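You operate a simulated robot arm through the tools that you are given. There is no shell and no other tool. Be economical: measure what you need, move in short steps, check, and stop when the job is done.

Carry out the task below with a simulated robot arm. There is one attempt and no reset: what you move stays moved.

Task
Clamp the ochre block, press its silver leaf down and burnish it bright.
Fine: stop up to it, black knob at TIGHT; white pad first, then the polishing stone; both go back. Set down upright: polishing stone with green knob.

The check looks at the end state, three seconds after you hand in, the way a careful person would. Anything else that was tipped, shoved, dropped, spilled or broken makes it a failure.

Robot
A 6-joint arm with a two-finger parallel gripper, fixed in place. Base frame: the origin is at the foot of the arm, x ahead of it, y to its left, z up; the work surface is at about z = 0. Units: mm, degrees, N and s.
With the tool pointing down near the work surface it reaches from about 140 to 580 mm from the base axis. Its first joint turns from -66.0 to 66.0 degrees. Payload 2.1 kg.
The TCP is the grasp point between the finger pads, 30 mm short of the fingertips. In the tool frame z runs along the fingers and y along their closing line. The gripper opens to 94 mm. The fingers are 28 mm wide and 10 mm thick; the gripper's body (50 by 96 mm) begins 55 mm behind the TCP.
Orientation is that of the tool frame in the base frame, as a unit quaternion [w, x, y, z]. With the fingers straight down and closing along the base's y, the tool's x points along the base's -x, its y along +y and its z along -z.

Tools
- The arm moves only by the tool step_arm. Its argument "moves" is a list of rows, each a list of 2 entries, a list of its own where there are three numbers: the shift along the base's x, y, z in m, then the turn, a rotation vector about the base's x, y, z in degrees. In form: [[[x, y, z], [ax, ay, az]], ...]. A call has 1 to 10 rows; each row is the pose to reach, as a shift and turn from the pose commanded when the call began. "hand" is the opening in per cent of the stroke, from 0 (shut) to 100 (fully open), set as the call begins (left out, the last holds). A row lasts 0.2 s, in which the tool goes at most 50 mm and 8.6 degrees; a call with a longer step from one row to the next is refused whole, and so is a gripper value outside its range. A pose out of reach is approached as far as the arm can. The call stops where the force on the tool passes 40 N (or 10 N more than at its start, if that is more) or the arm is blocked; 0.2 s more then pass. The fingers move at their own pace (about 72 mm/s each) and stop on an object; they squeeze with about 30 N. The grip force told is the motor's: it shows also when the fingers shut on nothing. Time passes only in rows, and 0.2 s behind the last, so rows that repeat a pose let the fingers close. The reply holds the time, the measured pose of the TCP, the force on the tool along the base axes, the opening and the grip force, in the units named above and with some noise, with the torque about the TCP (base axes, N m) and any sound that the robot's microphone picked up.
- Cameras (640 x 400 px; columns grow to the right, rows downward): "scene" is fixed at [35.1, -356.2, 489.5]; the picture's right is [0.92, -0.39, 0.00], its down [-0.20, -0.47, -0.86] and it looks along [0.33, 0.79, -0.51] (base axes); focal length 314 px, centre (320, 200). "wrist" rides on the gripper at [76, 14, -102] in the tool frame; the picture's right is [-0.18, 0.98, 0.00], its down [-0.75, -0.14, -0.64] and it looks along [-0.63, -0.12, 0.77] (tool axes); focal length 243 px, centre (320, 200). There is no depth. A picture from a camera that has moved, and an enlarged one, comes with that camera's place and axes in the base frame and with its lens.
- grab_frame(camera): a new picture of that camera. It takes no simulated time.
- close_up(camera, box): a new picture of the part [left, top, right, bottom] of that camera's present view, enlarged. It takes no simulated time.
- hand_in(): hands the job in; it is judged then, once.

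Go step by step. Nothing tells you positions but the pictures and the camera data: compare them with the known pose of the tool, close in by small moves and look again before you grip or let go. The budget is 120 turns and 76 pictures, counting those below and the enlarged ones. Unless the task says otherwise, let go and move clear before handing in, and close with one line.

The tools are called after "Request:" by a JSON object that holds its "op" and its "data". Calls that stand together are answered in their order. step_arm: Moves the arm, as the interface text tells. Its arguments: {"type":"object","properties":{"moves":{"type":"array","items":{"type":"array"}},"hand":{"type":"number"}},"required":["moves"]} The other tools are called the same way: grab_frame (camera) takes a picture; close_up (camera, box) takes an enlarged picture of a part of a camera's view; hand_in () hands the job in.

At the start:

```text
time_s: 0.0
position: [363.1, 106.8, 324.0]
tool_rot: [0.001, 0.001, 1.0, 0.001]
contact_force: [-0.6, -0.2, -1.5]
ft_torque: [0.02, 0.0, -0.02]
finger_gap: 94.3
grip_force: 0.1
```

scene: 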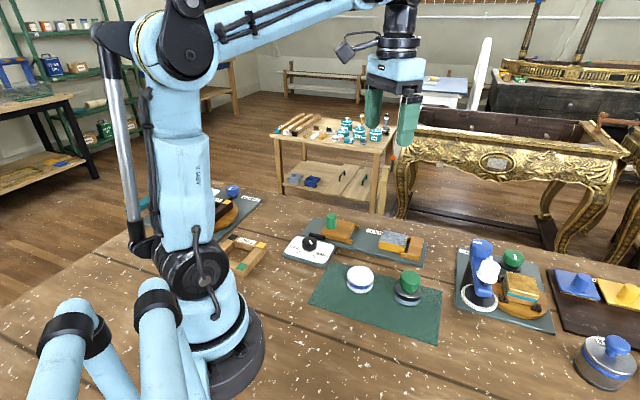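
wrist: 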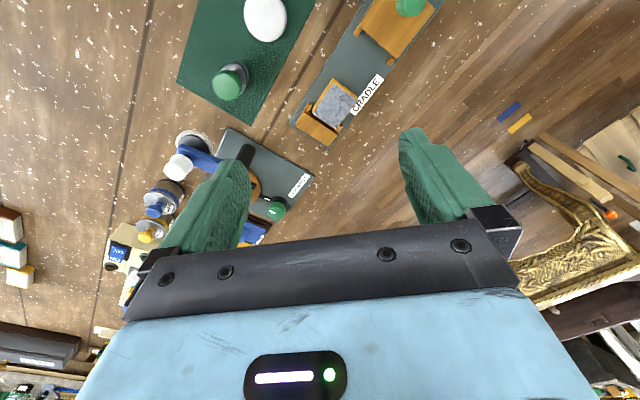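

I see a cradle fixture with an ochre block and silver leaf, a green mat with a white pad and a green-knobbed stone, and a clamp dial. I'll enlarge these to understand the mechanism.

Request:
{"op": "close_up", "data": {"camera": "scene", "box": [270, 200, 450, 350]}}

Request:
{"op": "close_up", "data": {"camera": "scene", "box": [440, 220, 640, 400]}}

Request:
{"op": "close_up", "data": {"camera": "scene", "box": [275, 205, 355, 275]}}

Request:
{"op": "close_up", "data": {"camera": "scene", "box": [130, 170, 290, 290]}}

```text
2.67 times, centred on (360, 275) of scene
camera zoom: at [35.1, -356.2, 489.5], right [0.92, -0.39, 0.0], down [-0.2, -0.47, -0.86], along [0.33, 0.79, -0.51], focal length 838 px, centre (213, 0)
```

zoom: 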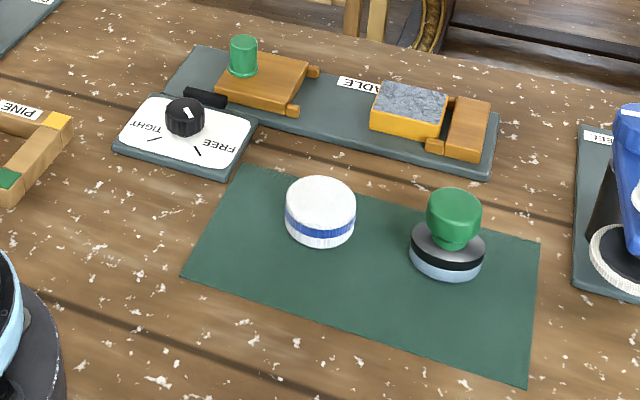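

```text
2.22 times, centred on (540, 310) of scene
camera zoom: at [35.1, -356.2, 489.5], right [0.92, -0.39, 0.0], down [-0.2, -0.47, -0.86], along [0.33, 0.79, -0.51], focal length 698 px, centre (-169, -44)
```

zoom: 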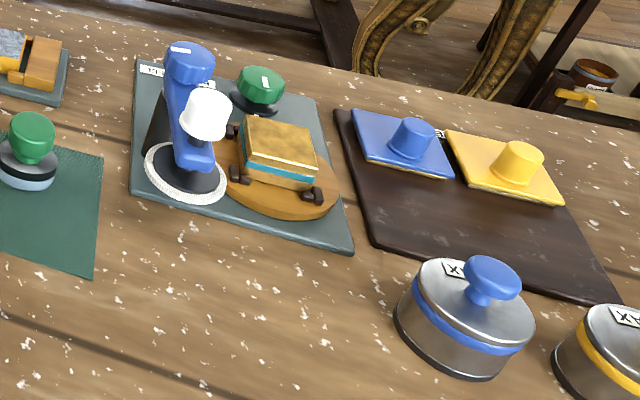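

```text
5.71 times, centred on (315, 240) of scene
camera zoom: at [35.1, -356.2, 489.5], right [0.92, -0.39, 0.0], down [-0.2, -0.47, -0.86], along [0.33, 0.79, -0.51], focal length 1796 px, centre (349, -29)
```

zoom: 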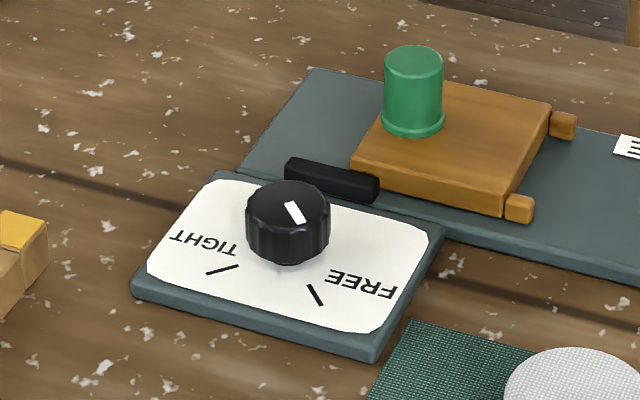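

```text
3.33 times, centred on (210, 230) of scene
camera zoom: at [35.1, -356.2, 489.5], right [0.92, -0.39, 0.0], down [-0.2, -0.47, -0.86], along [0.33, 0.79, -0.51], focal length 1048 px, centre (687, 100)
```

zoom: 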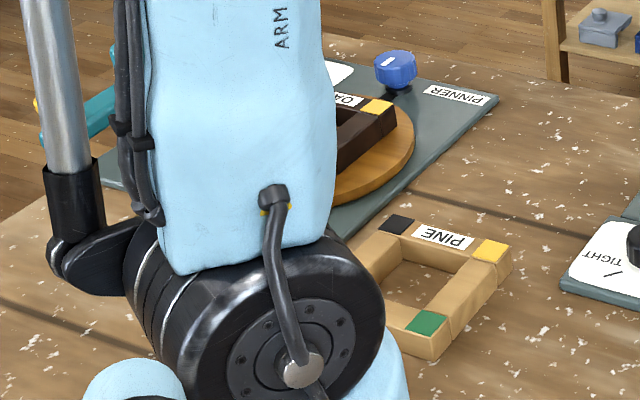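

The cradle runs diagonally, with the stop and its green knob around (317,235) and the ochre block around (417,110). The dial is around (242,196) and the pad and stone are on the mat; I'll go above the stop, turned to line up with the cradle, and measure from there.

Request:
{"op": "step_arm", "data": {"moves": [[[-0.005, 0.015, -0.014], [0, 0, 7]], [[-0.01, 0.03, -0.03], [0, 0, 14]], [[-0.015, 0.05, -0.05], [0, 0, 21]], [[-0.025, 0.07, -0.07], [0, 0, 28]], [[-0.035, 0.09, -0.1], [0, 0, 35]], [[-0.046, 0.11, -0.124], [0, 0, 40]], [[-0.046, 0.128, -0.124], [0, 0, 40]]]}}

Request:
{"op": "grab_frame", "data": {"camera": "wrist"}}

```text
time_s: 1.6
position: [317.4, 234.9, 200.9]
tool_rot: [0.0, -0.343, 0.939, -0.001]
contact_force: [-1.1, 0.6, -0.5]
ft_torque: [-0.02, 0.0, -0.02]
finger_gap: 93.9
grip_force: 0.1
```

```text
69 pictures are left
camera wrist: at [250.3, 195.5, 303.0], right [-0.49, 0.87, 0.0], down [0.67, 0.38, 0.64], along [0.56, 0.32, -0.77], focal length 243 px, centre (320, 200)
```

wrist: 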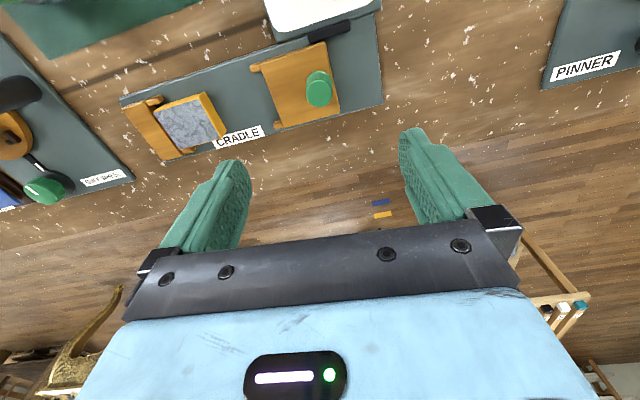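

The cradle axis runs at about -46° and the stop knob is near (312,230), with about 60 mm of travel before it meets the block. I'll line up, descend part way and look.

Request:
{"op": "step_arm", "data": {"moves": [[[-0.003, -0.002, -0.04], [0, 0, 4]], [[-0.0054, -0.005, -0.08], [0, 0, 4]], [[-0.0054, -0.005, -0.11], [0, 0, 4]]]}}

Request:
{"op": "grab_frame", "data": {"camera": "wrist"}}

Request:
{"op": "close_up", "data": {"camera": "scene", "box": [270, 150, 430, 280]}}

```text
time_s: 2.4
position: [312.2, 228.3, 87.7]
tool_rot: [0.0, -0.375, 0.927, 0.0]
contact_force: [0.5, -0.2, 0.6]
ft_torque: [0.0, -0.02, -0.01]
finger_gap: 94.3
grip_force: 0.1
```

```text
68 pictures are left
camera wrist: at [247.5, 186.2, 191.5], right [-0.55, 0.83, 0.0], down [0.64, 0.42, 0.64], along [0.54, 0.35, -0.77], focal length 243 px, centre (320, 200)
```

wrist: 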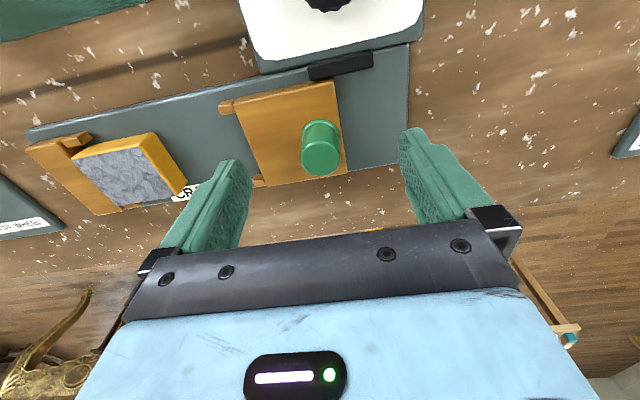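

```text
3.08 times, centred on (350, 215) of scene
camera zoom: at [35.1, -356.2, 489.5], right [0.92, -0.39, 0.0], down [-0.2, -0.47, -0.86], along [0.33, 0.79, -0.51], focal length 967 px, centre (228, 154)
```

zoom: 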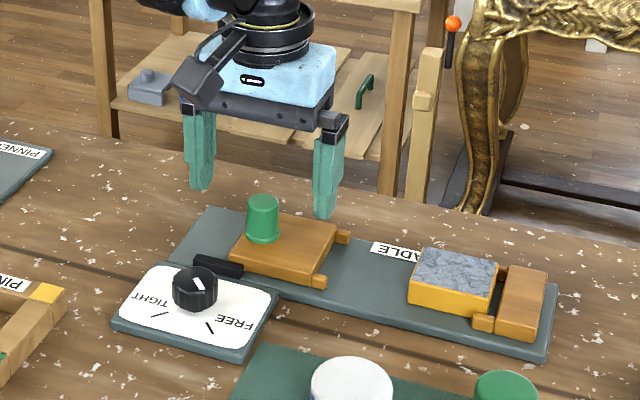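

The stop knob is centred between the fingers. I'll lower, close on it and check.

Request:
{"op": "step_arm", "data": {"moves": [[[0, 0, -0.012], [0, 0, 0]], [[0, 0, -0.024], [0, 0, 0]]]}}

Request:
{"op": "step_arm", "data": {"hand": 10, "moves": [[[0, 0, 0], [0, 0, 0]], [[0, 0, 0], [0, 0, 0]], [[0, 0, 0], [0, 0, 0]]]}}

Request:
{"op": "grab_frame", "data": {"camera": "wrist"}}

```text
time_s: 3.0
position: [311.9, 230.1, 65.4]
tool_rot: [-0.001, -0.375, 0.927, 0.0]
contact_force: [0.0, 0.1, -1.1]
ft_torque: [0.02, -0.01, 0.01]
finger_gap: 94.1
grip_force: 0.0
```

```text
time_s: 3.8
position: [312.6, 229.9, 65.1]
tool_rot: [0.0, -0.374, 0.927, 0.0]
contact_force: [4.8, -3.0, -3.8]
ft_torque: [0.12, 0.21, -0.03]
finger_gap: 24.9
grip_force: 40.7
```

```text
66 pictures are left
camera wrist: at [247.4, 186.5, 168.4], right [-0.55, 0.84, 0.0], down [0.64, 0.42, 0.64], along [0.54, 0.35, -0.77], focal length 243 px, centre (320, 200)
```

wrist: 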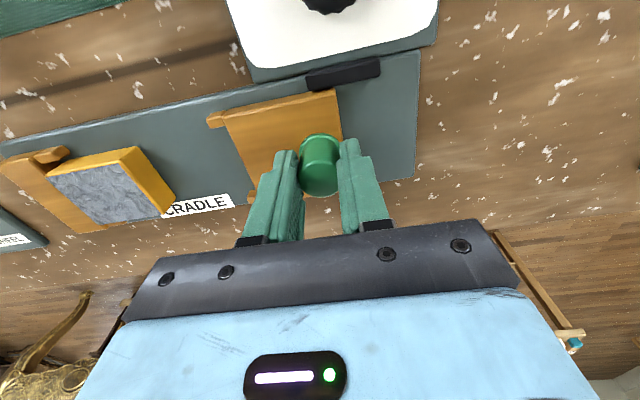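

The knob is held, so I'll draw the stop along the cradle towards the block.

Request:
{"op": "step_arm", "data": {"moves": [[[0.0056, -0.0058, 0], [0, 0, 0]], [[0.0111, -0.0115, 0], [0, 0, 0]], [[0.0167, -0.0173, 0], [0, 0, 0]], [[0.0222, -0.023, 0], [0, 0, 0]], [[0.0278, -0.0288, 0], [0, 0, 0]], [[0.0334, -0.0345, 0], [0, 0, 0]]]}}

Request:
{"op": "grab_frame", "data": {"camera": "wrist"}}

Request:
{"op": "close_up", "data": {"camera": "scene", "box": [270, 150, 430, 280]}}

```text
time_s: 5.2
position: [346.2, 196.6, 65.7]
tool_rot: [0.001, -0.374, 0.927, 0.001]
contact_force: [5.4, 7.3, -6.7]
ft_torque: [0.37, -1.05, 0.02]
finger_gap: 24.8
grip_force: 45.2
```

```text
65 pictures are left
camera wrist: at [281.0, 152.5, 168.4], right [-0.55, 0.83, 0.0], down [0.64, 0.42, 0.64], along [0.54, 0.35, -0.77], focal length 243 px, centre (320, 200)
```

wrist: 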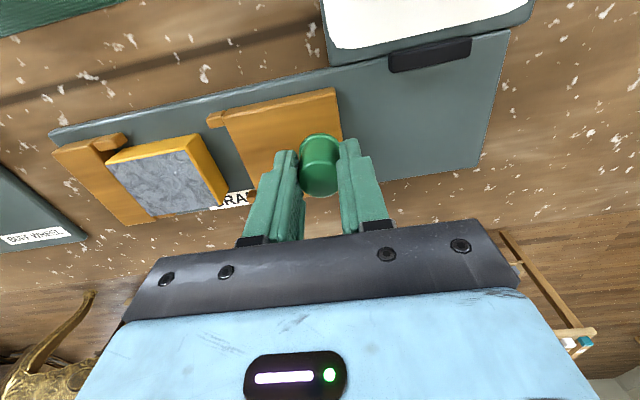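

```text
3.08 times, centred on (350, 215) of scene
camera zoom: at [35.1, -356.2, 489.5], right [0.92, -0.39, 0.0], down [-0.2, -0.47, -0.86], along [0.33, 0.79, -0.51], focal length 967 px, centre (228, 154)
```

zoom: 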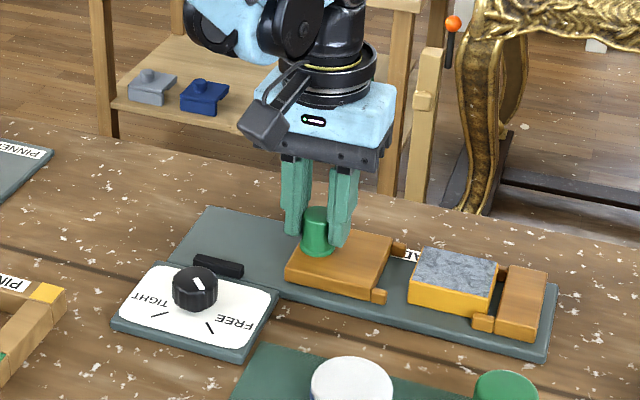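

The stop slides well and the gap is now about 20 mm. I'll keep going in smaller steps until it makes contact.

Request:
{"op": "step_arm", "data": {"moves": [[[0.0028, -0.0029, 0], [0, 0, 0]], [[0.0056, -0.0058, 0], [0, 0, 0]], [[0.0083, -0.0086, 0], [0, 0, 0]], [[0.0097, -0.01, 0], [0, 0, 0]], [[0.0111, -0.0115, 0], [0, 0, 0]], [[0.0125, -0.0129, 0], [0, 0, 0]], [[0.0139, -0.0144, 0], [0, 0, 0]]]}}

Request:
{"op": "grab_frame", "data": {"camera": "wrist"}}

Request:
{"op": "close_up", "data": {"camera": "scene", "box": [320, 190, 430, 280]}}

```text
time_s: 6.8
position: [360.9, 180.5, 65.6]
tool_rot: [0.003, -0.375, 0.927, 0.0]
contact_force: [12.6, 11.9, -33.3]
ft_torque: [0.83, -0.09, 0.01]
finger_gap: 24.8
grip_force: 44.3
```

```text
63 pictures are left
camera wrist: at [295.2, 137.7, 168.4], right [-0.55, 0.84, 0.0], down [0.64, 0.42, 0.64], along [0.54, 0.36, -0.76], focal length 243 px, centre (320, 200)
```

wrist: 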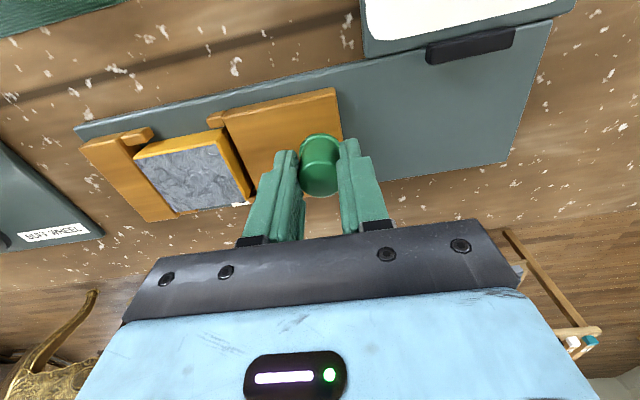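

```text
4.44 times, centred on (375, 235) of scene
camera zoom: at [35.2, -356.1, 489.5], right [0.92, -0.39, 0.0], down [-0.2, -0.47, -0.86], along [0.33, 0.79, -0.51], focal length 1397 px, centre (76, 44)
```

zoom: 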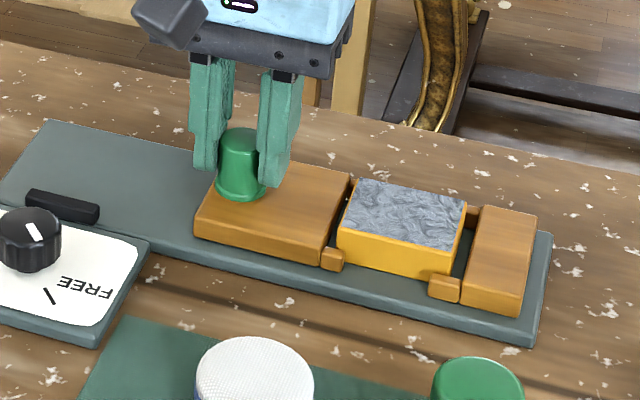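

There's a small gap left and the vertical force has risen. I'll pause a moment to read the force again.

Request:
{"op": "step_arm", "data": {"moves": [[[0, 0, 0], [0, 0, 0]]]}}

Request:
{"op": "close_up", "data": {"camera": "wrist", "box": [120, 80, 280, 230]}}

```text
time_s: 7.2
position: [360.9, 179.8, 66.3]
tool_rot: [0.002, -0.374, 0.927, 0.001]
contact_force: [13.0, 11.7, -33.8]
ft_torque: [0.86, -0.07, -0.06]
finger_gap: 24.8
grip_force: 45.0
```

```text
2.67 times, centred on (200, 155) of wrist
camera zoom: at [295.2, 137.8, 168.5], right [-0.55, 0.83, 0.0], down [0.64, 0.42, 0.64], along [0.54, 0.35, -0.76], focal length 647 px, centre (640, 320)
```

zoom: 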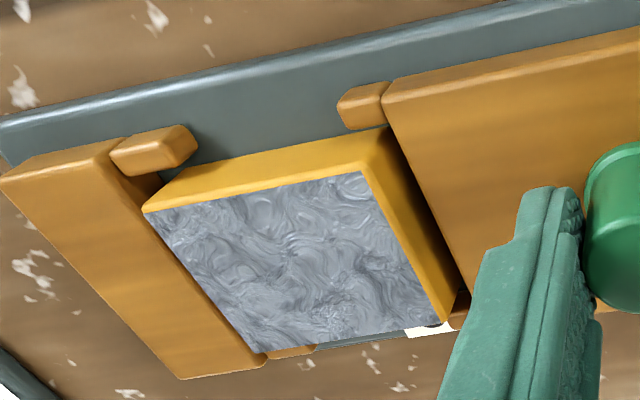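

The stop is on a rail, and the force shows my line has drifted slightly sideways and high. I'll correct by about 1 mm and take up the last few millimetres.

Request:
{"op": "step_arm", "data": {"moves": [[[0.0007, 0.0007, -0.001], [0, 0, 0]], [[0.0014, 0, -0.001], [0, 0, 0]], [[0.0021, -0.0007, -0.001], [0, 0, 0]]]}}

Request:
{"op": "close_up", "data": {"camera": "wrist", "box": [120, 80, 280, 230]}}

```text
time_s: 8.0
position: [361.4, 179.0, 65.9]
tool_rot: [-0.001, -0.374, 0.927, 0.0]
contact_force: [1.9, 1.1, 41.6]
ft_torque: [0.45, 0.2, -0.03]
finger_gap: 24.9
grip_force: 44.7
```

```text
2.67 times, centred on (200, 155) of wrist
camera zoom: at [297.2, 136.7, 168.9], right [-0.55, 0.83, 0.0], down [0.64, 0.42, 0.64], along [0.54, 0.35, -0.77], focal length 647 px, centre (640, 320)
```

zoom: 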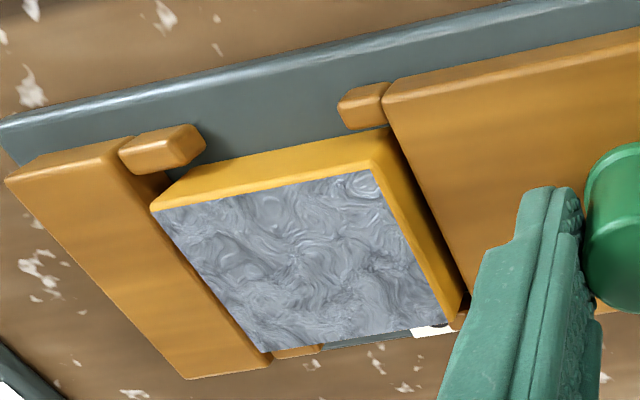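

The sideways force is gone, but the vertical is very stiff, at about 75 N per mm. I'll raise 0.6 mm and continue.

Request:
{"op": "step_arm", "data": {"moves": [[[0, 0, 0.0006], [0, 0, 0]], [[0.0007, -0.0007, 0.0006], [0, 0, 0]], [[0.0014, -0.0014, 0.0006], [0, 0, 0]], [[0.0021, -0.0021, 0.0006], [0, 0, 0]], [[0.0028, -0.0028, 0.0006], [0, 0, 0]]]}}

Request:
{"op": "close_up", "data": {"camera": "wrist", "box": [120, 80, 280, 230]}}

```text
time_s: 9.2
position: [364.4, 177.0, 64.9]
tool_rot: [-0.001, -0.375, 0.927, 0.0]
contact_force: [-5.3, -6.4, 37.2]
ft_torque: [0.2, 0.38, 0.02]
finger_gap: 24.9
grip_force: 45.0
```

```text
2.67 times, centred on (200, 155) of wrist
camera zoom: at [299.6, 134.1, 168.3], right [-0.55, 0.83, 0.0], down [0.64, 0.42, 0.64], along [0.54, 0.35, -0.77], focal length 647 px, centre (640, 320)
```

zoom: 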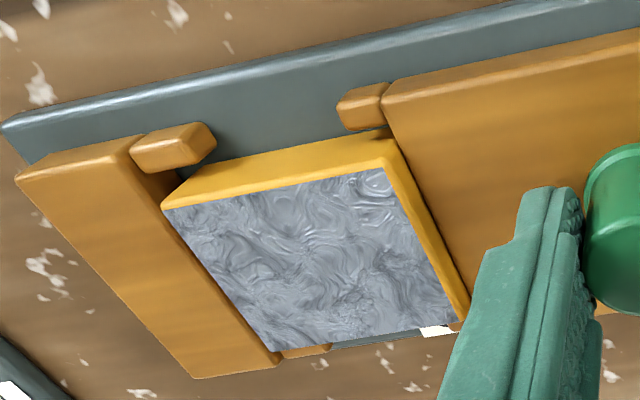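

The gap is nearly closed, so I'll continue in half-millimetre steps until it makes contact.

Request:
{"op": "step_arm", "data": {"moves": [[[0, 0, 0.0004], [0, 0, 0]], [[0.0007, -0.0007, 0.0004], [0, 0, 0]], [[0.0014, -0.0014, 0.0004], [0, 0, 0]], [[0.0021, -0.0021, 0.0004], [0, 0, 0]]]}}

Request:
{"op": "close_up", "data": {"camera": "wrist", "box": [120, 80, 280, 230]}}

```text
time_s: 10.2
position: [365.3, 175.8, 65.0]
tool_rot: [0.0, -0.375, 0.927, 0.001]
contact_force: [-5.5, -3.8, -35.2]
ft_torque: [-0.3, -0.46, 0.03]
finger_gap: 24.8
grip_force: 44.7
```

```text
2.67 times, centred on (200, 155) of wrist
camera zoom: at [301.5, 132.0, 168.2], right [-0.55, 0.83, 0.0], down [0.64, 0.42, 0.64], along [0.54, 0.35, -0.77], focal length 647 px, centre (640, 320)
```

zoom: 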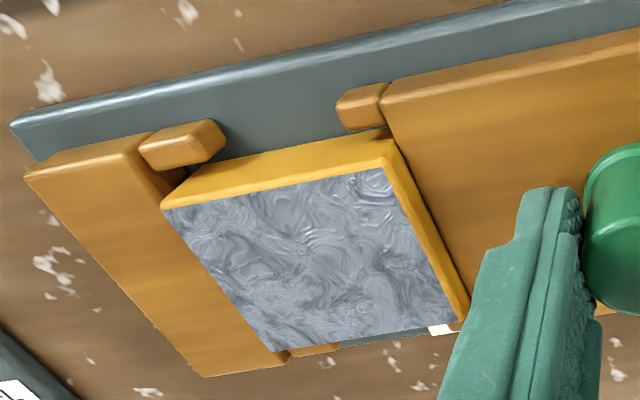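

The stop now touches the block and is carrying it towards the fixed jaw. I'll press on gently until it stops.

Request:
{"op": "step_arm", "data": {"moves": [[[0, 0, -0.0002], [0, 0, 0]], [[0.0007, -0.0007, -0.0002], [0, 0, 0]], [[0.0014, -0.0014, -0.0002], [0, 0, 0]], [[0.0021, -0.0021, -0.0002], [0, 0, 0]]]}}

Request:
{"op": "close_up", "data": {"camera": "wrist", "box": [120, 80, 280, 230]}}

```text
time_s: 11.2
position: [368.6, 173.6, 66.2]
tool_rot: [-0.001, -0.375, 0.927, -0.001]
contact_force: [-9.3, -7.6, -29.8]
ft_torque: [-0.32, -0.31, 0.06]
finger_gap: 25.0
grip_force: 45.1
```

```text
2.67 times, centred on (200, 155) of wrist
camera zoom: at [304.0, 130.0, 168.7], right [-0.55, 0.83, 0.0], down [0.64, 0.42, 0.64], along [0.54, 0.35, -0.77], focal length 647 px, centre (640, 320)
```

zoom: 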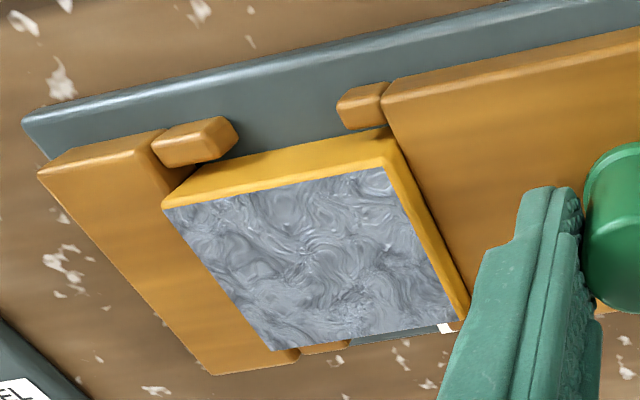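

The block is still moving towards the jaw. I'll trim sideways a little and continue.

Request:
{"op": "step_arm", "data": {"moves": [[[-0.0003, -0.0005, -0.0002], [0, 0, 0]], [[0.0004, -0.0012, -0.0002], [0, 0, 0]], [[0.0011, -0.0019, -0.0002], [0, 0, 0]], [[0.0018, -0.0026, -0.0002], [0, 0, 0]]]}}

Request:
{"op": "close_up", "data": {"camera": "wrist", "box": [120, 80, 280, 230]}}

```text
time_s: 12.2
position: [368.5, 172.1, 66.2]
tool_rot: [-0.001, -0.375, 0.927, 0.001]
contact_force: [-16.8, 3.9, -19.3]
ft_torque: [-0.5, 0.03, -0.05]
finger_gap: 24.7
grip_force: 44.5
```

```text
2.67 times, centred on (200, 155) of wrist
camera zoom: at [305.1, 128.7, 168.8], right [-0.55, 0.83, 0.0], down [0.64, 0.42, 0.64], along [0.53, 0.36, -0.77], focal length 647 px, centre (640, 320)
```

zoom: 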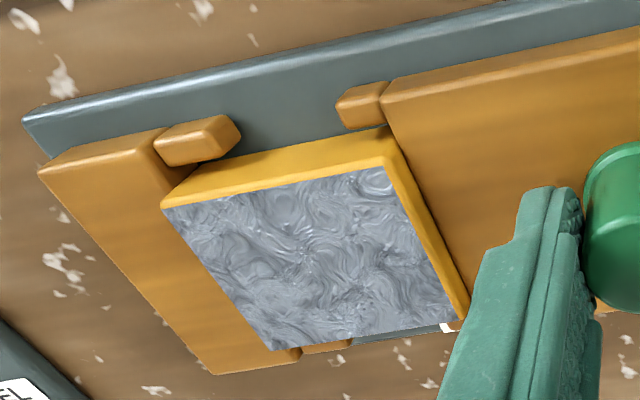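

It is now seated, with about 15 N pushing back along the axis and no further motion. I'll open the fingers and rise clear.

Request:
{"op": "step_arm", "data": {"hand": 55, "moves": [[[-0.0003, 0.0003, 0], [0, 0, 0]], [[-0.0003, 0.0003, 0], [0, 0, 0]], [[-0.0003, 0.0003, 0], [0, 0, 0]]]}}

Request:
{"op": "step_arm", "data": {"moves": [[[0, 0, 0.04], [0, 0, 0]], [[0, 0, 0.08], [0, 0, 0]]]}}

Request:
{"op": "grab_frame", "data": {"camera": "wrist"}}

Request:
{"op": "close_up", "data": {"camera": "scene", "box": [270, 190, 430, 290]}}

```text
time_s: 13.0
position: [370.0, 171.1, 65.7]
tool_rot: [0.0, -0.375, 0.927, 0.0]
contact_force: [-0.5, -0.3, 0.4]
ft_torque: [0.01, -0.02, 0.0]
finger_gap: 51.7
grip_force: 0.1
```

```text
time_s: 13.6
position: [367.5, 169.8, 145.4]
tool_rot: [0.0, -0.374, 0.927, 0.0]
contact_force: [-0.4, 0.1, 0.3]
ft_torque: [0.0, 0.01, 0.01]
finger_gap: 51.9
grip_force: 0.1
```

```text
55 pictures are left
camera wrist: at [303.1, 126.1, 247.6], right [-0.55, 0.83, 0.0], down [0.64, 0.42, 0.64], along [0.54, 0.35, -0.77], focal length 243 px, centre (320, 200)
```

wrist: 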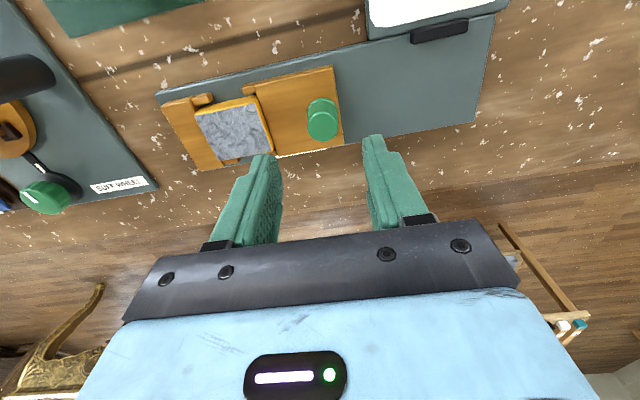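

```text
4.00 times, centred on (350, 240) of scene
camera zoom: at [35.0, -356.2, 489.5], right [0.92, -0.39, 0.0], down [-0.2, -0.47, -0.86], along [0.33, 0.79, -0.51], focal length 1257 px, centre (200, 40)
```

zoom: 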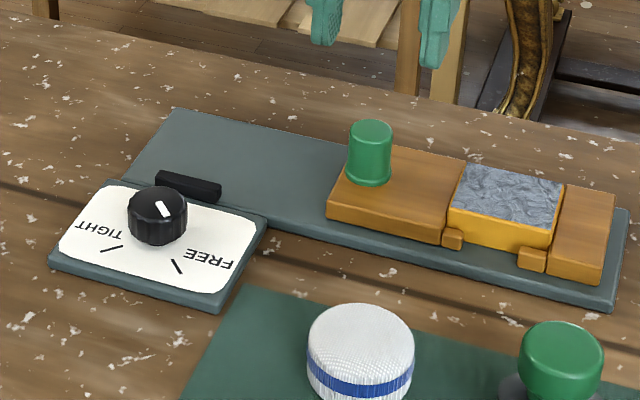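

The block is clamped between the stop and the jaw. Next is the black knob, so I'll move above it.

Request:
{"op": "step_arm", "data": {"moves": [[[-0.035, 0.007, 0], [0, 0, 7]], [[-0.08, 0.015, 0], [0, 0, 14]], [[-0.126, 0.026, 0], [0, 0, 22]], [[-0.126, 0.026, -0.045], [0, 0, 22]]]}}

Request:
{"op": "grab_frame", "data": {"camera": "wrist"}}

```text
time_s: 14.6
position: [244.4, 195.8, 99.2]
tool_rot: [0.0, -0.546, 0.838, 0.0]
contact_force: [-0.3, 0.3, 0.3]
ft_torque: [-0.01, 0.0, -0.01]
finger_gap: 51.7
grip_force: 0.1
```

```text
53 pictures are left
camera wrist: at [200.8, 131.3, 201.9], right [-0.82, 0.57, 0.0], down [0.43, 0.63, 0.64], along [0.36, 0.53, -0.77], focal length 243 px, centre (320, 200)
```

wrist: 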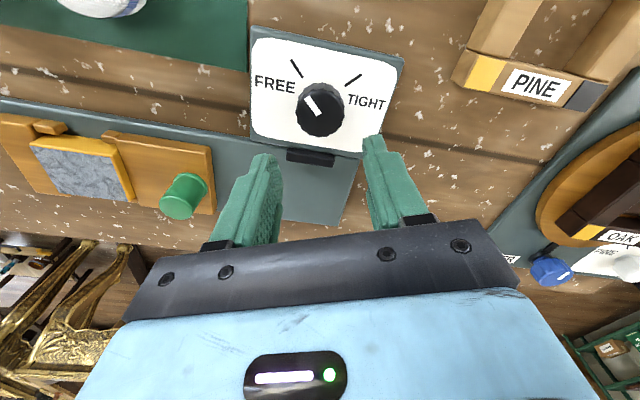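

The dial knob is near (236.5,184.5) with its top at about z 39, and the marks are about 85-90° apart. I'll centre over it, turn to a safe starting angle, and look.

Request:
{"op": "step_arm", "data": {"hand": 50, "moves": [[[-0.003, -0.005, 0], [0, 0, 7]], [[-0.0075, -0.0114, 0], [0, 0, 14]], [[-0.0075, -0.0114, -0.02], [0, 0, 19]]]}}

Request:
{"op": "grab_frame", "data": {"camera": "wrist"}}

Request:
{"op": "close_up", "data": {"camera": "scene", "box": [260, 190, 360, 280]}}

```text
time_s: 15.4
position: [235.8, 183.7, 80.4]
tool_rot: [0.0, -0.676, 0.737, 0.0]
contact_force: [-0.6, -0.2, -0.2]
ft_torque: [-0.03, -0.01, 0.01]
finger_gap: 46.9
grip_force: 0.1
```

```text
52 pictures are left
camera wrist: at [216.2, 109.7, 183.3], right [-0.96, 0.27, 0.0], down [0.2, 0.74, 0.64], along [0.17, 0.62, -0.77], focal length 243 px, centre (320, 200)
```

wrist: 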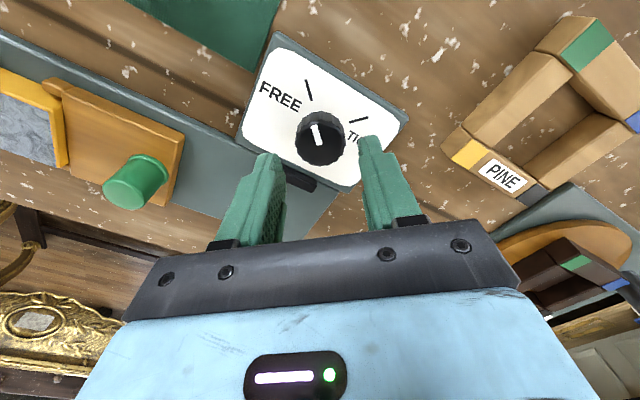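

```text
4.44 times, centred on (310, 235) of scene
camera zoom: at [35.1, -356.2, 489.5], right [0.92, -0.39, 0.0], down [-0.2, -0.47, -0.86], along [0.33, 0.79, -0.51], focal length 1397 px, centre (364, 44)
```

zoom: 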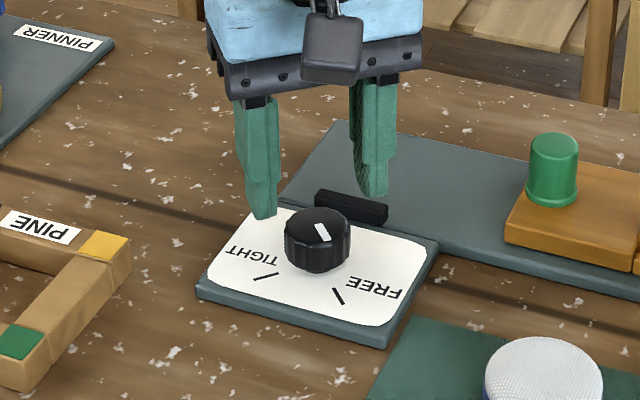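

The knob is centred to within about a millimetre. I'll descend around it and close.

Request:
{"op": "step_arm", "data": {"moves": [[[0.0003, -0.0012, -0.012], [0, 0, 0]], [[0.0003, -0.0012, -0.024], [0, 0, 0]]]}}

Request:
{"op": "step_arm", "data": {"hand": 20, "moves": [[[0, 0, 0], [0, 0, 0]], [[0, 0, 0], [0, 0, 0]], [[0, 0, 0], [0, 0, 0]]]}}

Request:
{"op": "grab_frame", "data": {"camera": "wrist"}}

```text
time_s: 16.0
position: [237.1, 183.2, 57.3]
tool_rot: [-0.001, -0.676, 0.737, -0.001]
contact_force: [-0.1, -0.5, 0.4]
ft_torque: [-0.04, 0.01, 0.02]
finger_gap: 46.8
grip_force: 0.0
```

```text
time_s: 16.8
position: [235.9, 184.2, 58.0]
tool_rot: [-0.002, -0.676, 0.737, 0.001]
contact_force: [-16.4, 1.3, -12.1]
ft_torque: [0.11, 0.12, -0.05]
finger_gap: 33.2
grip_force: 45.3
```

```text
50 pictures are left
camera wrist: at [215.9, 108.6, 160.1], right [-0.96, 0.27, 0.0], down [0.21, 0.74, 0.64], along [0.17, 0.62, -0.77], focal length 243 px, centre (320, 200)
```

wrist: 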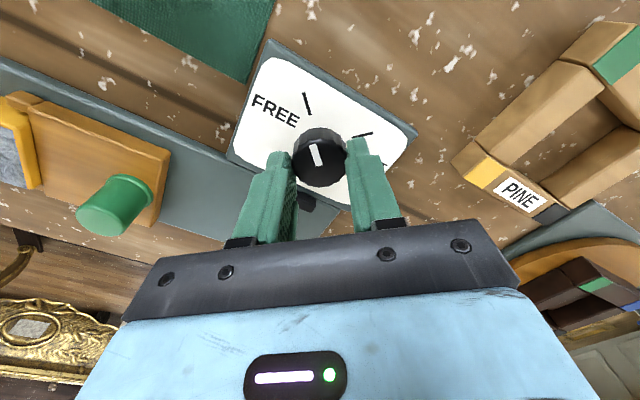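

The knob is gripped with a slight x offset. I'll correct that and turn it clockwise towards TIGHT, the first 56° to begin with.

Request:
{"op": "step_arm", "data": {"moves": [[[-0.0006, 0, 0], [0, 0, 0]], [[-0.0006, 0, 0], [0, 0, -7]], [[-0.0006, 0, 0], [0, 0, -14]], [[-0.0006, 0, 0], [0, 0, -21]], [[-0.0006, 0, 0], [0, 0, -28]], [[-0.0006, 0, 0], [0, 0, -35]], [[-0.0006, 0, 0], [0, 0, -42]], [[-0.0006, 0, 0], [0, 0, -49]], [[-0.0006, 0, 0], [0, 0, -56]]]}}

Request:
{"op": "grab_frame", "data": {"camera": "wrist"}}

```text
time_s: 18.2
position: [236.9, 183.4, 58.0]
tool_rot: [-0.002, -0.427, 0.904, -0.001]
contact_force: [-1.3, -1.5, 6.4]
ft_torque: [0.32, -0.04, -0.04]
finger_gap: 33.4
grip_force: 45.1
stopped in row 7: the force on the tool passed its limit at 41 N (the readings are from after the stop); the commanded pose is now the measured one
```

```text
49 pictures are left
camera wrist: at [177.3, 133.9, 160.3], right [-0.64, 0.77, 0.0], down [0.59, 0.5, 0.64], along [0.49, 0.41, -0.77], focal length 243 px, centre (320, 200)
```

wrist: 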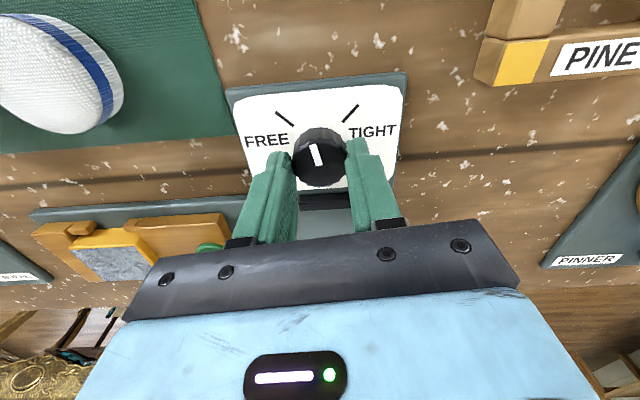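

The knob follows the fingers and has turned about 35°. The stop was only a build-up of stray force, so I'll keep turning.

Request:
{"op": "step_arm", "data": {"moves": [[[0, 0, 0], [0, 0, -5]], [[0, 0, 0], [0, 0, -10]], [[0, 0, 0], [0, 0, -15]], [[0, 0, 0], [0, 0, -20]], [[0, 0, 0], [0, 0, -25]], [[0, 0, 0], [0, 0, -30]], [[0, 0, 0], [0, 0, -35]]]}}

Request:
{"op": "close_up", "data": {"camera": "wrist", "box": [220, 40, 420, 220]}}

```text
time_s: 19.8
position: [236.0, 184.6, 57.8]
tool_rot: [-0.002, -0.134, 0.991, -0.003]
contact_force: [9.9, -12.5, 35.5]
ft_torque: [-0.37, 0.26, 0.02]
finger_gap: 33.7
grip_force: 45.0
```

```text
2.22 times, centred on (320, 130) of wrist
camera zoom: at [159.4, 177.4, 160.1], right [-0.08, 1.0, 0.0], down [0.77, 0.07, 0.64], along [0.64, 0.05, -0.77], focal length 539 px, centre (320, 356)
```

zoom: 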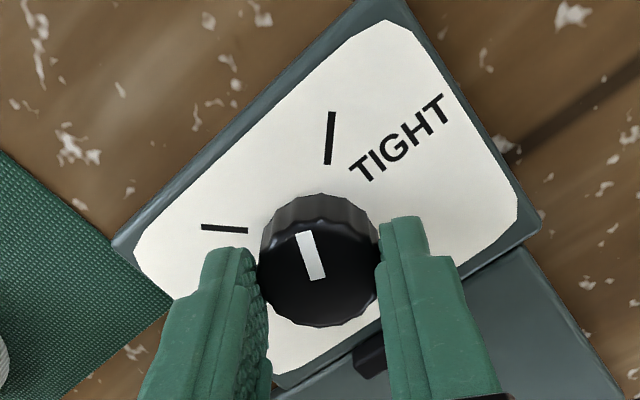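

The pointer is about 18-20° short of the TIGHT mark. I'll ease the stray forces and turn the rest.

Request:
{"op": "step_arm", "data": {"moves": [[[0.0003, -0.0004, 0.0004], [0, 0, 0]], [[0.0003, -0.0004, 0.0004], [0, 0, -5]], [[0.0003, -0.0004, 0.0004], [0, 0, -10]], [[0.0003, -0.0004, 0.0004], [0, 0, -15]], [[0.0003, -0.0004, 0.0004], [0, 0, -19]]]}}

Request:
{"op": "close_up", "data": {"camera": "wrist", "box": [220, 40, 420, 220]}}

```text
time_s: 21.0
position: [237.0, 182.7, 57.2]
tool_rot: [-0.004, 0.031, 1.0, -0.001]
contact_force: [1.5, -10.7, -39.8]
ft_torque: [-0.02, -0.24, 0.0]
finger_gap: 33.4
grip_force: 44.9
```

```text
2.22 times, centred on (320, 130) of wrist
camera zoom: at [162.0, 202.3, 160.7], right [0.24, 0.97, 0.0], down [0.75, -0.19, 0.64], along [0.62, -0.16, -0.77], focal length 539 px, centre (320, 356)
```

zoom: 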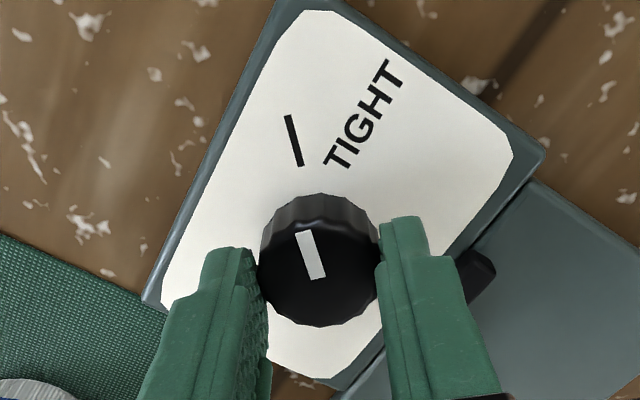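

The pointer is now within about 5° of TIGHT, so one last small turn should do it.

Request:
{"op": "step_arm", "data": {"moves": [[[0, -0.0002, -0.0003], [0, 0, 0]], [[0, -0.0002, -0.0003], [0, 0, -2.5]], [[0, -0.0002, -0.0003], [0, 0, -5]]]}}

Request:
{"op": "step_arm", "data": {"hand": 50, "moves": [[[0, 0, 0], [0, 0, 0]], [[0, 0, 0], [0, 0, 0]], [[0, 0, 0.03], [0, 0, 0]], [[0, 0, 0.06], [0, 0, 0]]]}}

Request:
{"op": "close_up", "data": {"camera": "wrist", "box": [220, 0, 420, 180]}}

Request:
{"op": "close_up", "data": {"camera": "scene", "box": [270, 200, 430, 290]}}

```text
time_s: 21.8
position: [237.2, 184.7, 57.1]
tool_rot: [-0.002, 0.073, 0.997, 0.0]
contact_force: [0.4, -11.6, 2.1]
ft_torque: [-0.09, 0.48, 0.41]
finger_gap: 33.3
grip_force: 45.3
```

```text
time_s: 22.8
position: [235.8, 183.4, 118.5]
tool_rot: [-0.002, 0.073, 0.997, -0.001]
contact_force: [-0.8, 0.2, 0.3]
ft_torque: [0.02, 0.0, 0.02]
finger_gap: 47.1
grip_force: 0.0
```

```text
2.22 times, centred on (320, 90) of wrist
camera zoom: at [163.1, 208.7, 221.1], right [0.33, 0.95, 0.0], down [0.73, -0.25, 0.64], along [0.6, -0.21, -0.77], focal length 539 px, centre (320, 444)
```

zoom: 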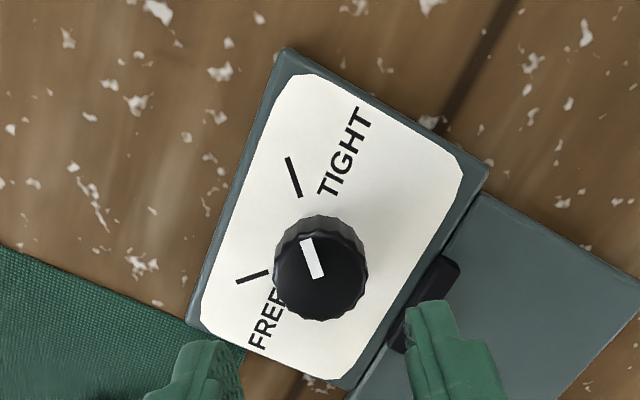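

```text
4.00 times, centred on (350, 245) of scene
camera zoom: at [35.0, -356.2, 489.5], right [0.92, -0.39, 0.0], down [-0.2, -0.47, -0.86], along [0.33, 0.79, -0.51], focal length 1257 px, centre (200, 20)
```

zoom: 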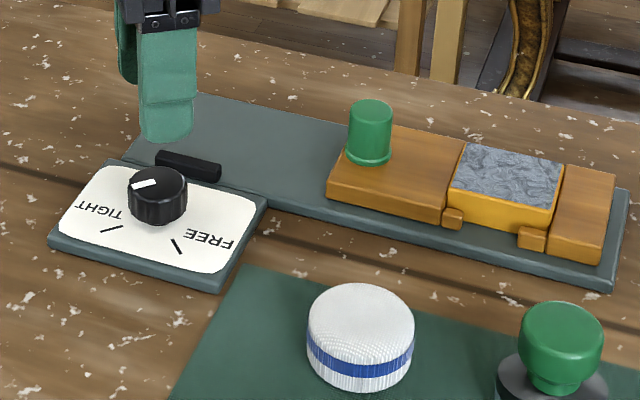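

The knob reached its end stop at TIGHT and the pointer lines up with the mark. Next is the white pad, near (298,52), so I'll go above it.

Request:
{"op": "step_arm", "data": {"hand": 85, "moves": [[[0.02, -0.04, 0.01], [0, 0, 4]], [[0.04, -0.08, 0.01], [0, 0, 8]], [[0.062, -0.12, 0], [0, 0, 8]], [[0.062, -0.132, -0.008], [0, 0, 8]]]}}

Request:
{"op": "grab_frame", "data": {"camera": "wrist"}}

Request:
{"op": "close_up", "data": {"camera": "scene", "box": [300, 240, 450, 350]}}

```text
time_s: 23.8
position: [298.7, 52.0, 110.9]
tool_rot: [-0.002, 0.003, 1.0, 0.0]
contact_force: [1.0, 0.1, 0.8]
ft_torque: [-0.03, 0.03, 0.01]
finger_gap: 79.8
grip_force: 0.1
```

```text
44 pictures are left
camera wrist: at [222.3, 65.9, 213.7], right [0.19, 0.98, 0.0], down [0.76, -0.14, 0.64], along [0.63, -0.12, -0.77], focal length 243 px, centre (320, 200)
```

wrist: 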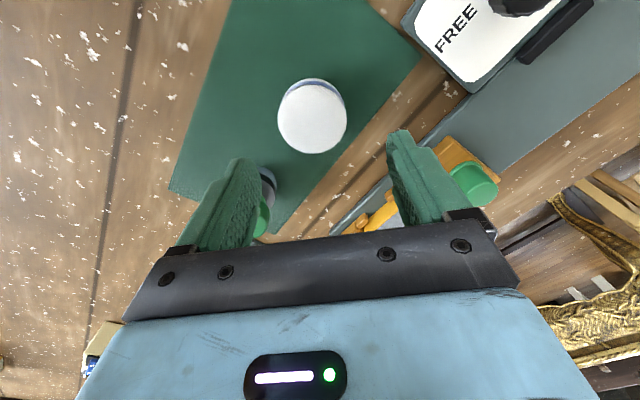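

```text
3.64 times, centred on (375, 295) of scene
camera zoom: at [35.1, -356.2, 489.5], right [0.92, -0.39, 0.0], down [-0.2, -0.47, -0.86], along [0.33, 0.79, -0.51], focal length 1143 px, centre (120, -146)
```

zoom: 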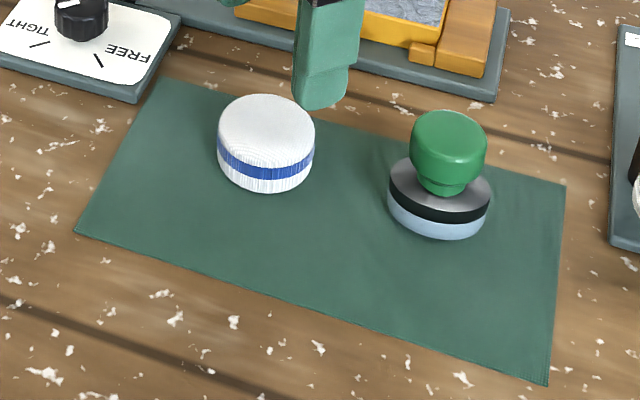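

The pad is near (294,47) with its top at about z 28. I'll centre over it and lower to check.

Request:
{"op": "step_arm", "data": {"moves": [[[-0.0047, -0.0045, -0.02], [0, 0, 0]], [[-0.0047, -0.0045, -0.045], [0, 0, 0]]]}}

Request:
{"op": "grab_frame", "data": {"camera": "wrist"}}

Request:
{"op": "close_up", "data": {"camera": "scene", "box": [300, 230, 450, 340]}}

```text
time_s: 24.4
position: [293.9, 46.5, 64.5]
tool_rot: [-0.002, 0.003, 1.0, -0.001]
contact_force: [-0.5, 0.1, 0.5]
ft_torque: [0.04, -0.04, 0.03]
finger_gap: 79.9
grip_force: 0.1
```

```text
42 pictures are left
camera wrist: at [218.9, 62.0, 167.1], right [0.19, 0.98, 0.0], down [0.76, -0.15, 0.64], along [0.63, -0.12, -0.77], focal length 243 px, centre (320, 200)
```

wrist: 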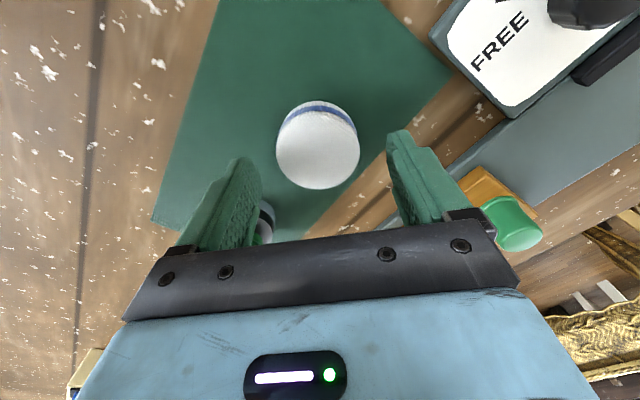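

```text
3.64 times, centred on (375, 285) of scene
camera zoom: at [35.1, -356.2, 489.5], right [0.92, -0.39, 0.0], down [-0.2, -0.47, -0.86], along [0.33, 0.79, -0.51], focal length 1143 px, centre (120, -109)
```

zoom: 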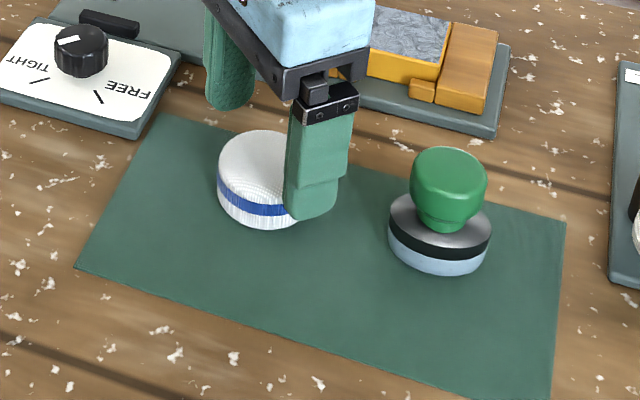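

The pad is centred sideways. I'll nudge x slightly, descend and grip.

Request:
{"op": "step_arm", "data": {"moves": [[[-0.0015, 0.0005, -0.012], [0, 0, 0]], [[-0.0015, 0.0005, -0.023], [0, 0, 0]]]}}

Request:
{"op": "step_arm", "data": {"hand": 45, "moves": [[[0, 0, 0], [0, 0, 0]], [[0, 0, 0], [0, 0, 0]], [[0, 0, 0], [0, 0, 0]]]}}

Request:
{"op": "grab_frame", "data": {"camera": "wrist"}}

Request:
{"op": "close_up", "data": {"camera": "scene", "box": [300, 230, 450, 340]}}

```text
time_s: 25.0
position: [293.6, 47.4, 42.1]
tool_rot: [-0.001, 0.004, 1.0, 0.0]
contact_force: [0.6, 0.3, 1.0]
ft_torque: [-0.03, 0.02, 0.01]
finger_gap: 79.6
grip_force: 0.1
```

```text
time_s: 25.8
position: [292.7, 47.6, 40.5]
tool_rot: [-0.002, 0.003, 1.0, 0.0]
contact_force: [0.2, -0.5, 0.4]
ft_torque: [-0.01, 0.0, -0.04]
finger_gap: 52.0
grip_force: 30.1
```

```text
40 pictures are left
camera wrist: at [218.1, 62.1, 144.3], right [0.19, 0.98, 0.0], down [0.76, -0.15, 0.64], along [0.63, -0.12, -0.77], focal length 243 px, centre (320, 200)
```

wrist: 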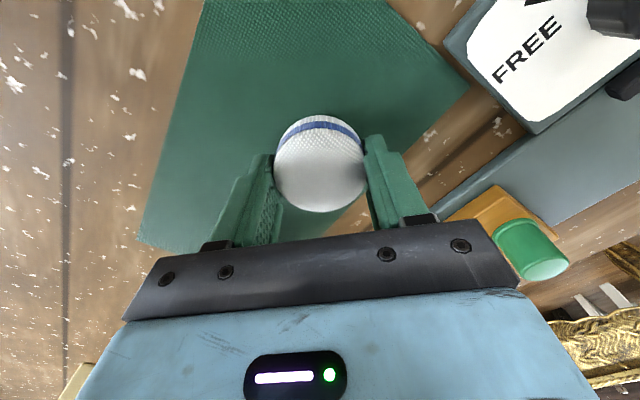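

```text
3.64 times, centred on (375, 285) of scene
camera zoom: at [35.1, -356.2, 489.5], right [0.92, -0.39, 0.0], down [-0.2, -0.47, -0.86], along [0.33, 0.79, -0.51], focal length 1143 px, centre (120, -109)
```

zoom: 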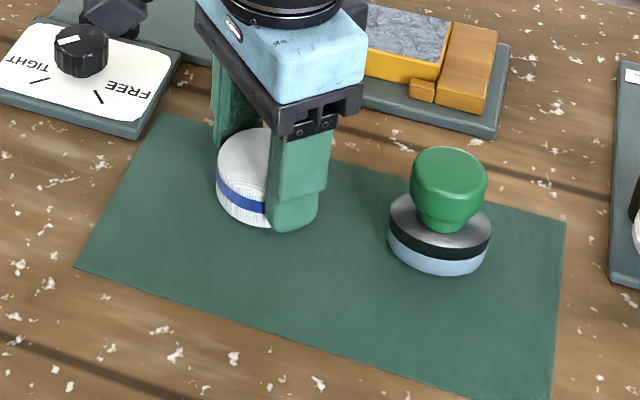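

The pad is held with its bottom about 39 mm below the TCP. I'll lift it and carry it over the block near (426,112).

Request:
{"op": "step_arm", "data": {"moves": [[[0, 0, 0.03], [0, 0, 0]], [[0, 0, 0.075], [0, 0, 0]], [[0.04, 0.02, 0.08], [0, 0, 0]], [[0.08, 0.04, 0.08], [0, 0, 0]], [[0.12, 0.06, 0.08], [0, 0, 0]], [[0.133, 0.065, 0.065], [0, 0, 0]]]}}

Request:
{"op": "grab_frame", "data": {"camera": "wrist"}}

Request:
{"op": "close_up", "data": {"camera": "scene", "box": [330, 170, 470, 280]}}

```text
time_s: 27.2
position: [425.7, 112.8, 105.8]
tool_rot: [-0.002, 0.004, 1.0, 0.0]
contact_force: [-0.2, 0.4, 1.1]
ft_torque: [0.0, 0.03, 0.0]
finger_gap: 51.5
grip_force: 30.0
```

```text
38 pictures are left
camera wrist: at [350.8, 125.5, 209.5], right [0.19, 0.98, 0.0], down [0.76, -0.15, 0.64], along [0.63, -0.12, -0.77], focal length 243 px, centre (320, 200)
```

wrist: 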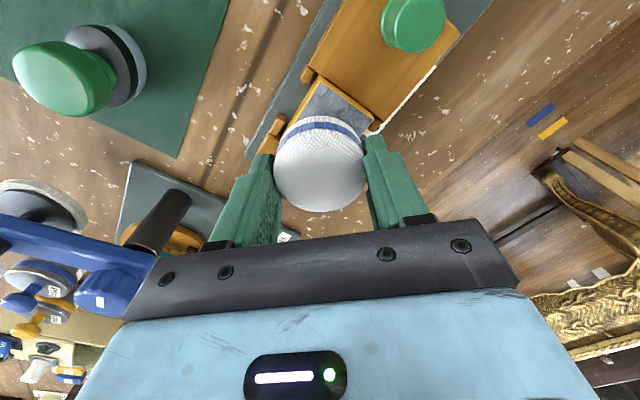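

```text
3.64 times, centred on (400, 225) of scene
camera zoom: at [35.1, -356.2, 489.5], right [0.92, -0.39, 0.0], down [-0.2, -0.47, -0.86], along [0.33, 0.79, -0.51], focal length 1143 px, centre (29, 109)
```

zoom: 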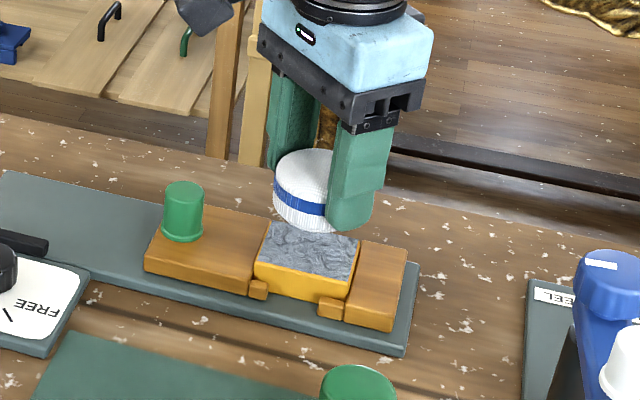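

The pad is squarely above the block, since the projected centre matches the picture. I'll descend slowly to contact.

Request:
{"op": "step_arm", "data": {"moves": [[[0, 0, -0.01], [0, 0, 0]], [[0, 0, -0.02], [0, 0, 0]], [[0, 0, -0.024], [0, 0, 0]]]}}

Request:
{"op": "close_up", "data": {"camera": "scene", "box": [350, 190, 450, 270]}}

```text
time_s: 28.0
position: [426.3, 112.4, 82.1]
tool_rot: [-0.002, 0.004, 1.0, 0.0]
contact_force: [-0.1, 0.3, 0.3]
ft_torque: [0.02, -0.03, -0.01]
finger_gap: 52.0
grip_force: 29.9
```

```text
5.00 times, centred on (400, 230) of scene
camera zoom: at [35.1, -356.2, 489.5], right [0.92, -0.39, 0.0], down [-0.2, -0.47, -0.86], along [0.33, 0.79, -0.51], focal length 1572 px, centre (-80, 50)
```

zoom: 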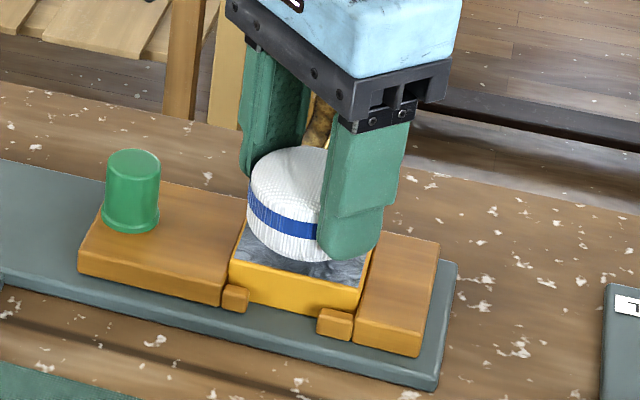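

It is a few millimetres above the leaf, so I'll close the gap carefully.

Request:
{"op": "step_arm", "data": {"moves": [[[0, 0, -0.001], [0, 0, 0]], [[0, 0, -0.002], [0, 0, 0]], [[0, 0, -0.003], [0, 0, 0]]]}}

```text
time_s: 28.8
position: [425.9, 111.8, 79.6]
tool_rot: [-0.002, 0.004, 1.0, 0.0]
contact_force: [0.6, -0.5, -0.6]
ft_torque: [0.01, -0.02, 0.02]
finger_gap: 51.7
grip_force: 29.8
```

No contact yet, so I'll continue by single millimetres.

Request:
{"op": "step_arm", "data": {"moves": [[[0, 0, -0.0007], [0, 0, 0]], [[0, 0, -0.0014], [0, 0, 0]], [[0, 0, -0.002], [0, 0, 0]]]}}

```text
time_s: 29.6
position: [425.9, 112.4, 77.1]
tool_rot: [-0.001, 0.004, 1.0, 0.0]
contact_force: [0.2, 0.1, -1.0]
ft_torque: [-0.02, -0.05, -0.01]
finger_gap: 51.8
grip_force: 29.6
```

Request:
{"op": "step_arm", "data": {"moves": [[[0, 0, -0.0007], [0, 0, 0]], [[0, 0, -0.0014], [0, 0, 0]], [[0, 0, -0.002], [0, 0, 0]]]}}

Request:
{"op": "close_up", "data": {"camera": "scene", "box": [350, 190, 450, 270]}}

```text
time_s: 30.4
position: [426.7, 112.1, 75.5]
tool_rot: [-0.002, 0.004, 1.0, 0.0]
contact_force: [0.1, -0.9, -0.3]
ft_torque: [-0.01, -0.01, 0.02]
finger_gap: 51.8
grip_force: 30.2
```

```text
5.00 times, centred on (400, 230) of scene
camera zoom: at [35.1, -356.2, 489.5], right [0.92, -0.39, 0.0], down [-0.2, -0.47, -0.86], along [0.33, 0.79, -0.51], focal length 1572 px, centre (-80, 50)
```

zoom: 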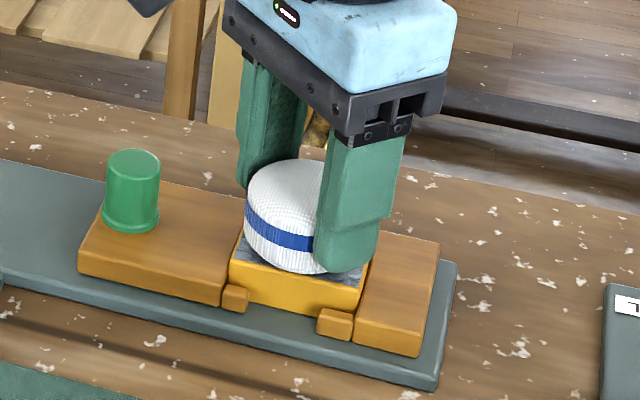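

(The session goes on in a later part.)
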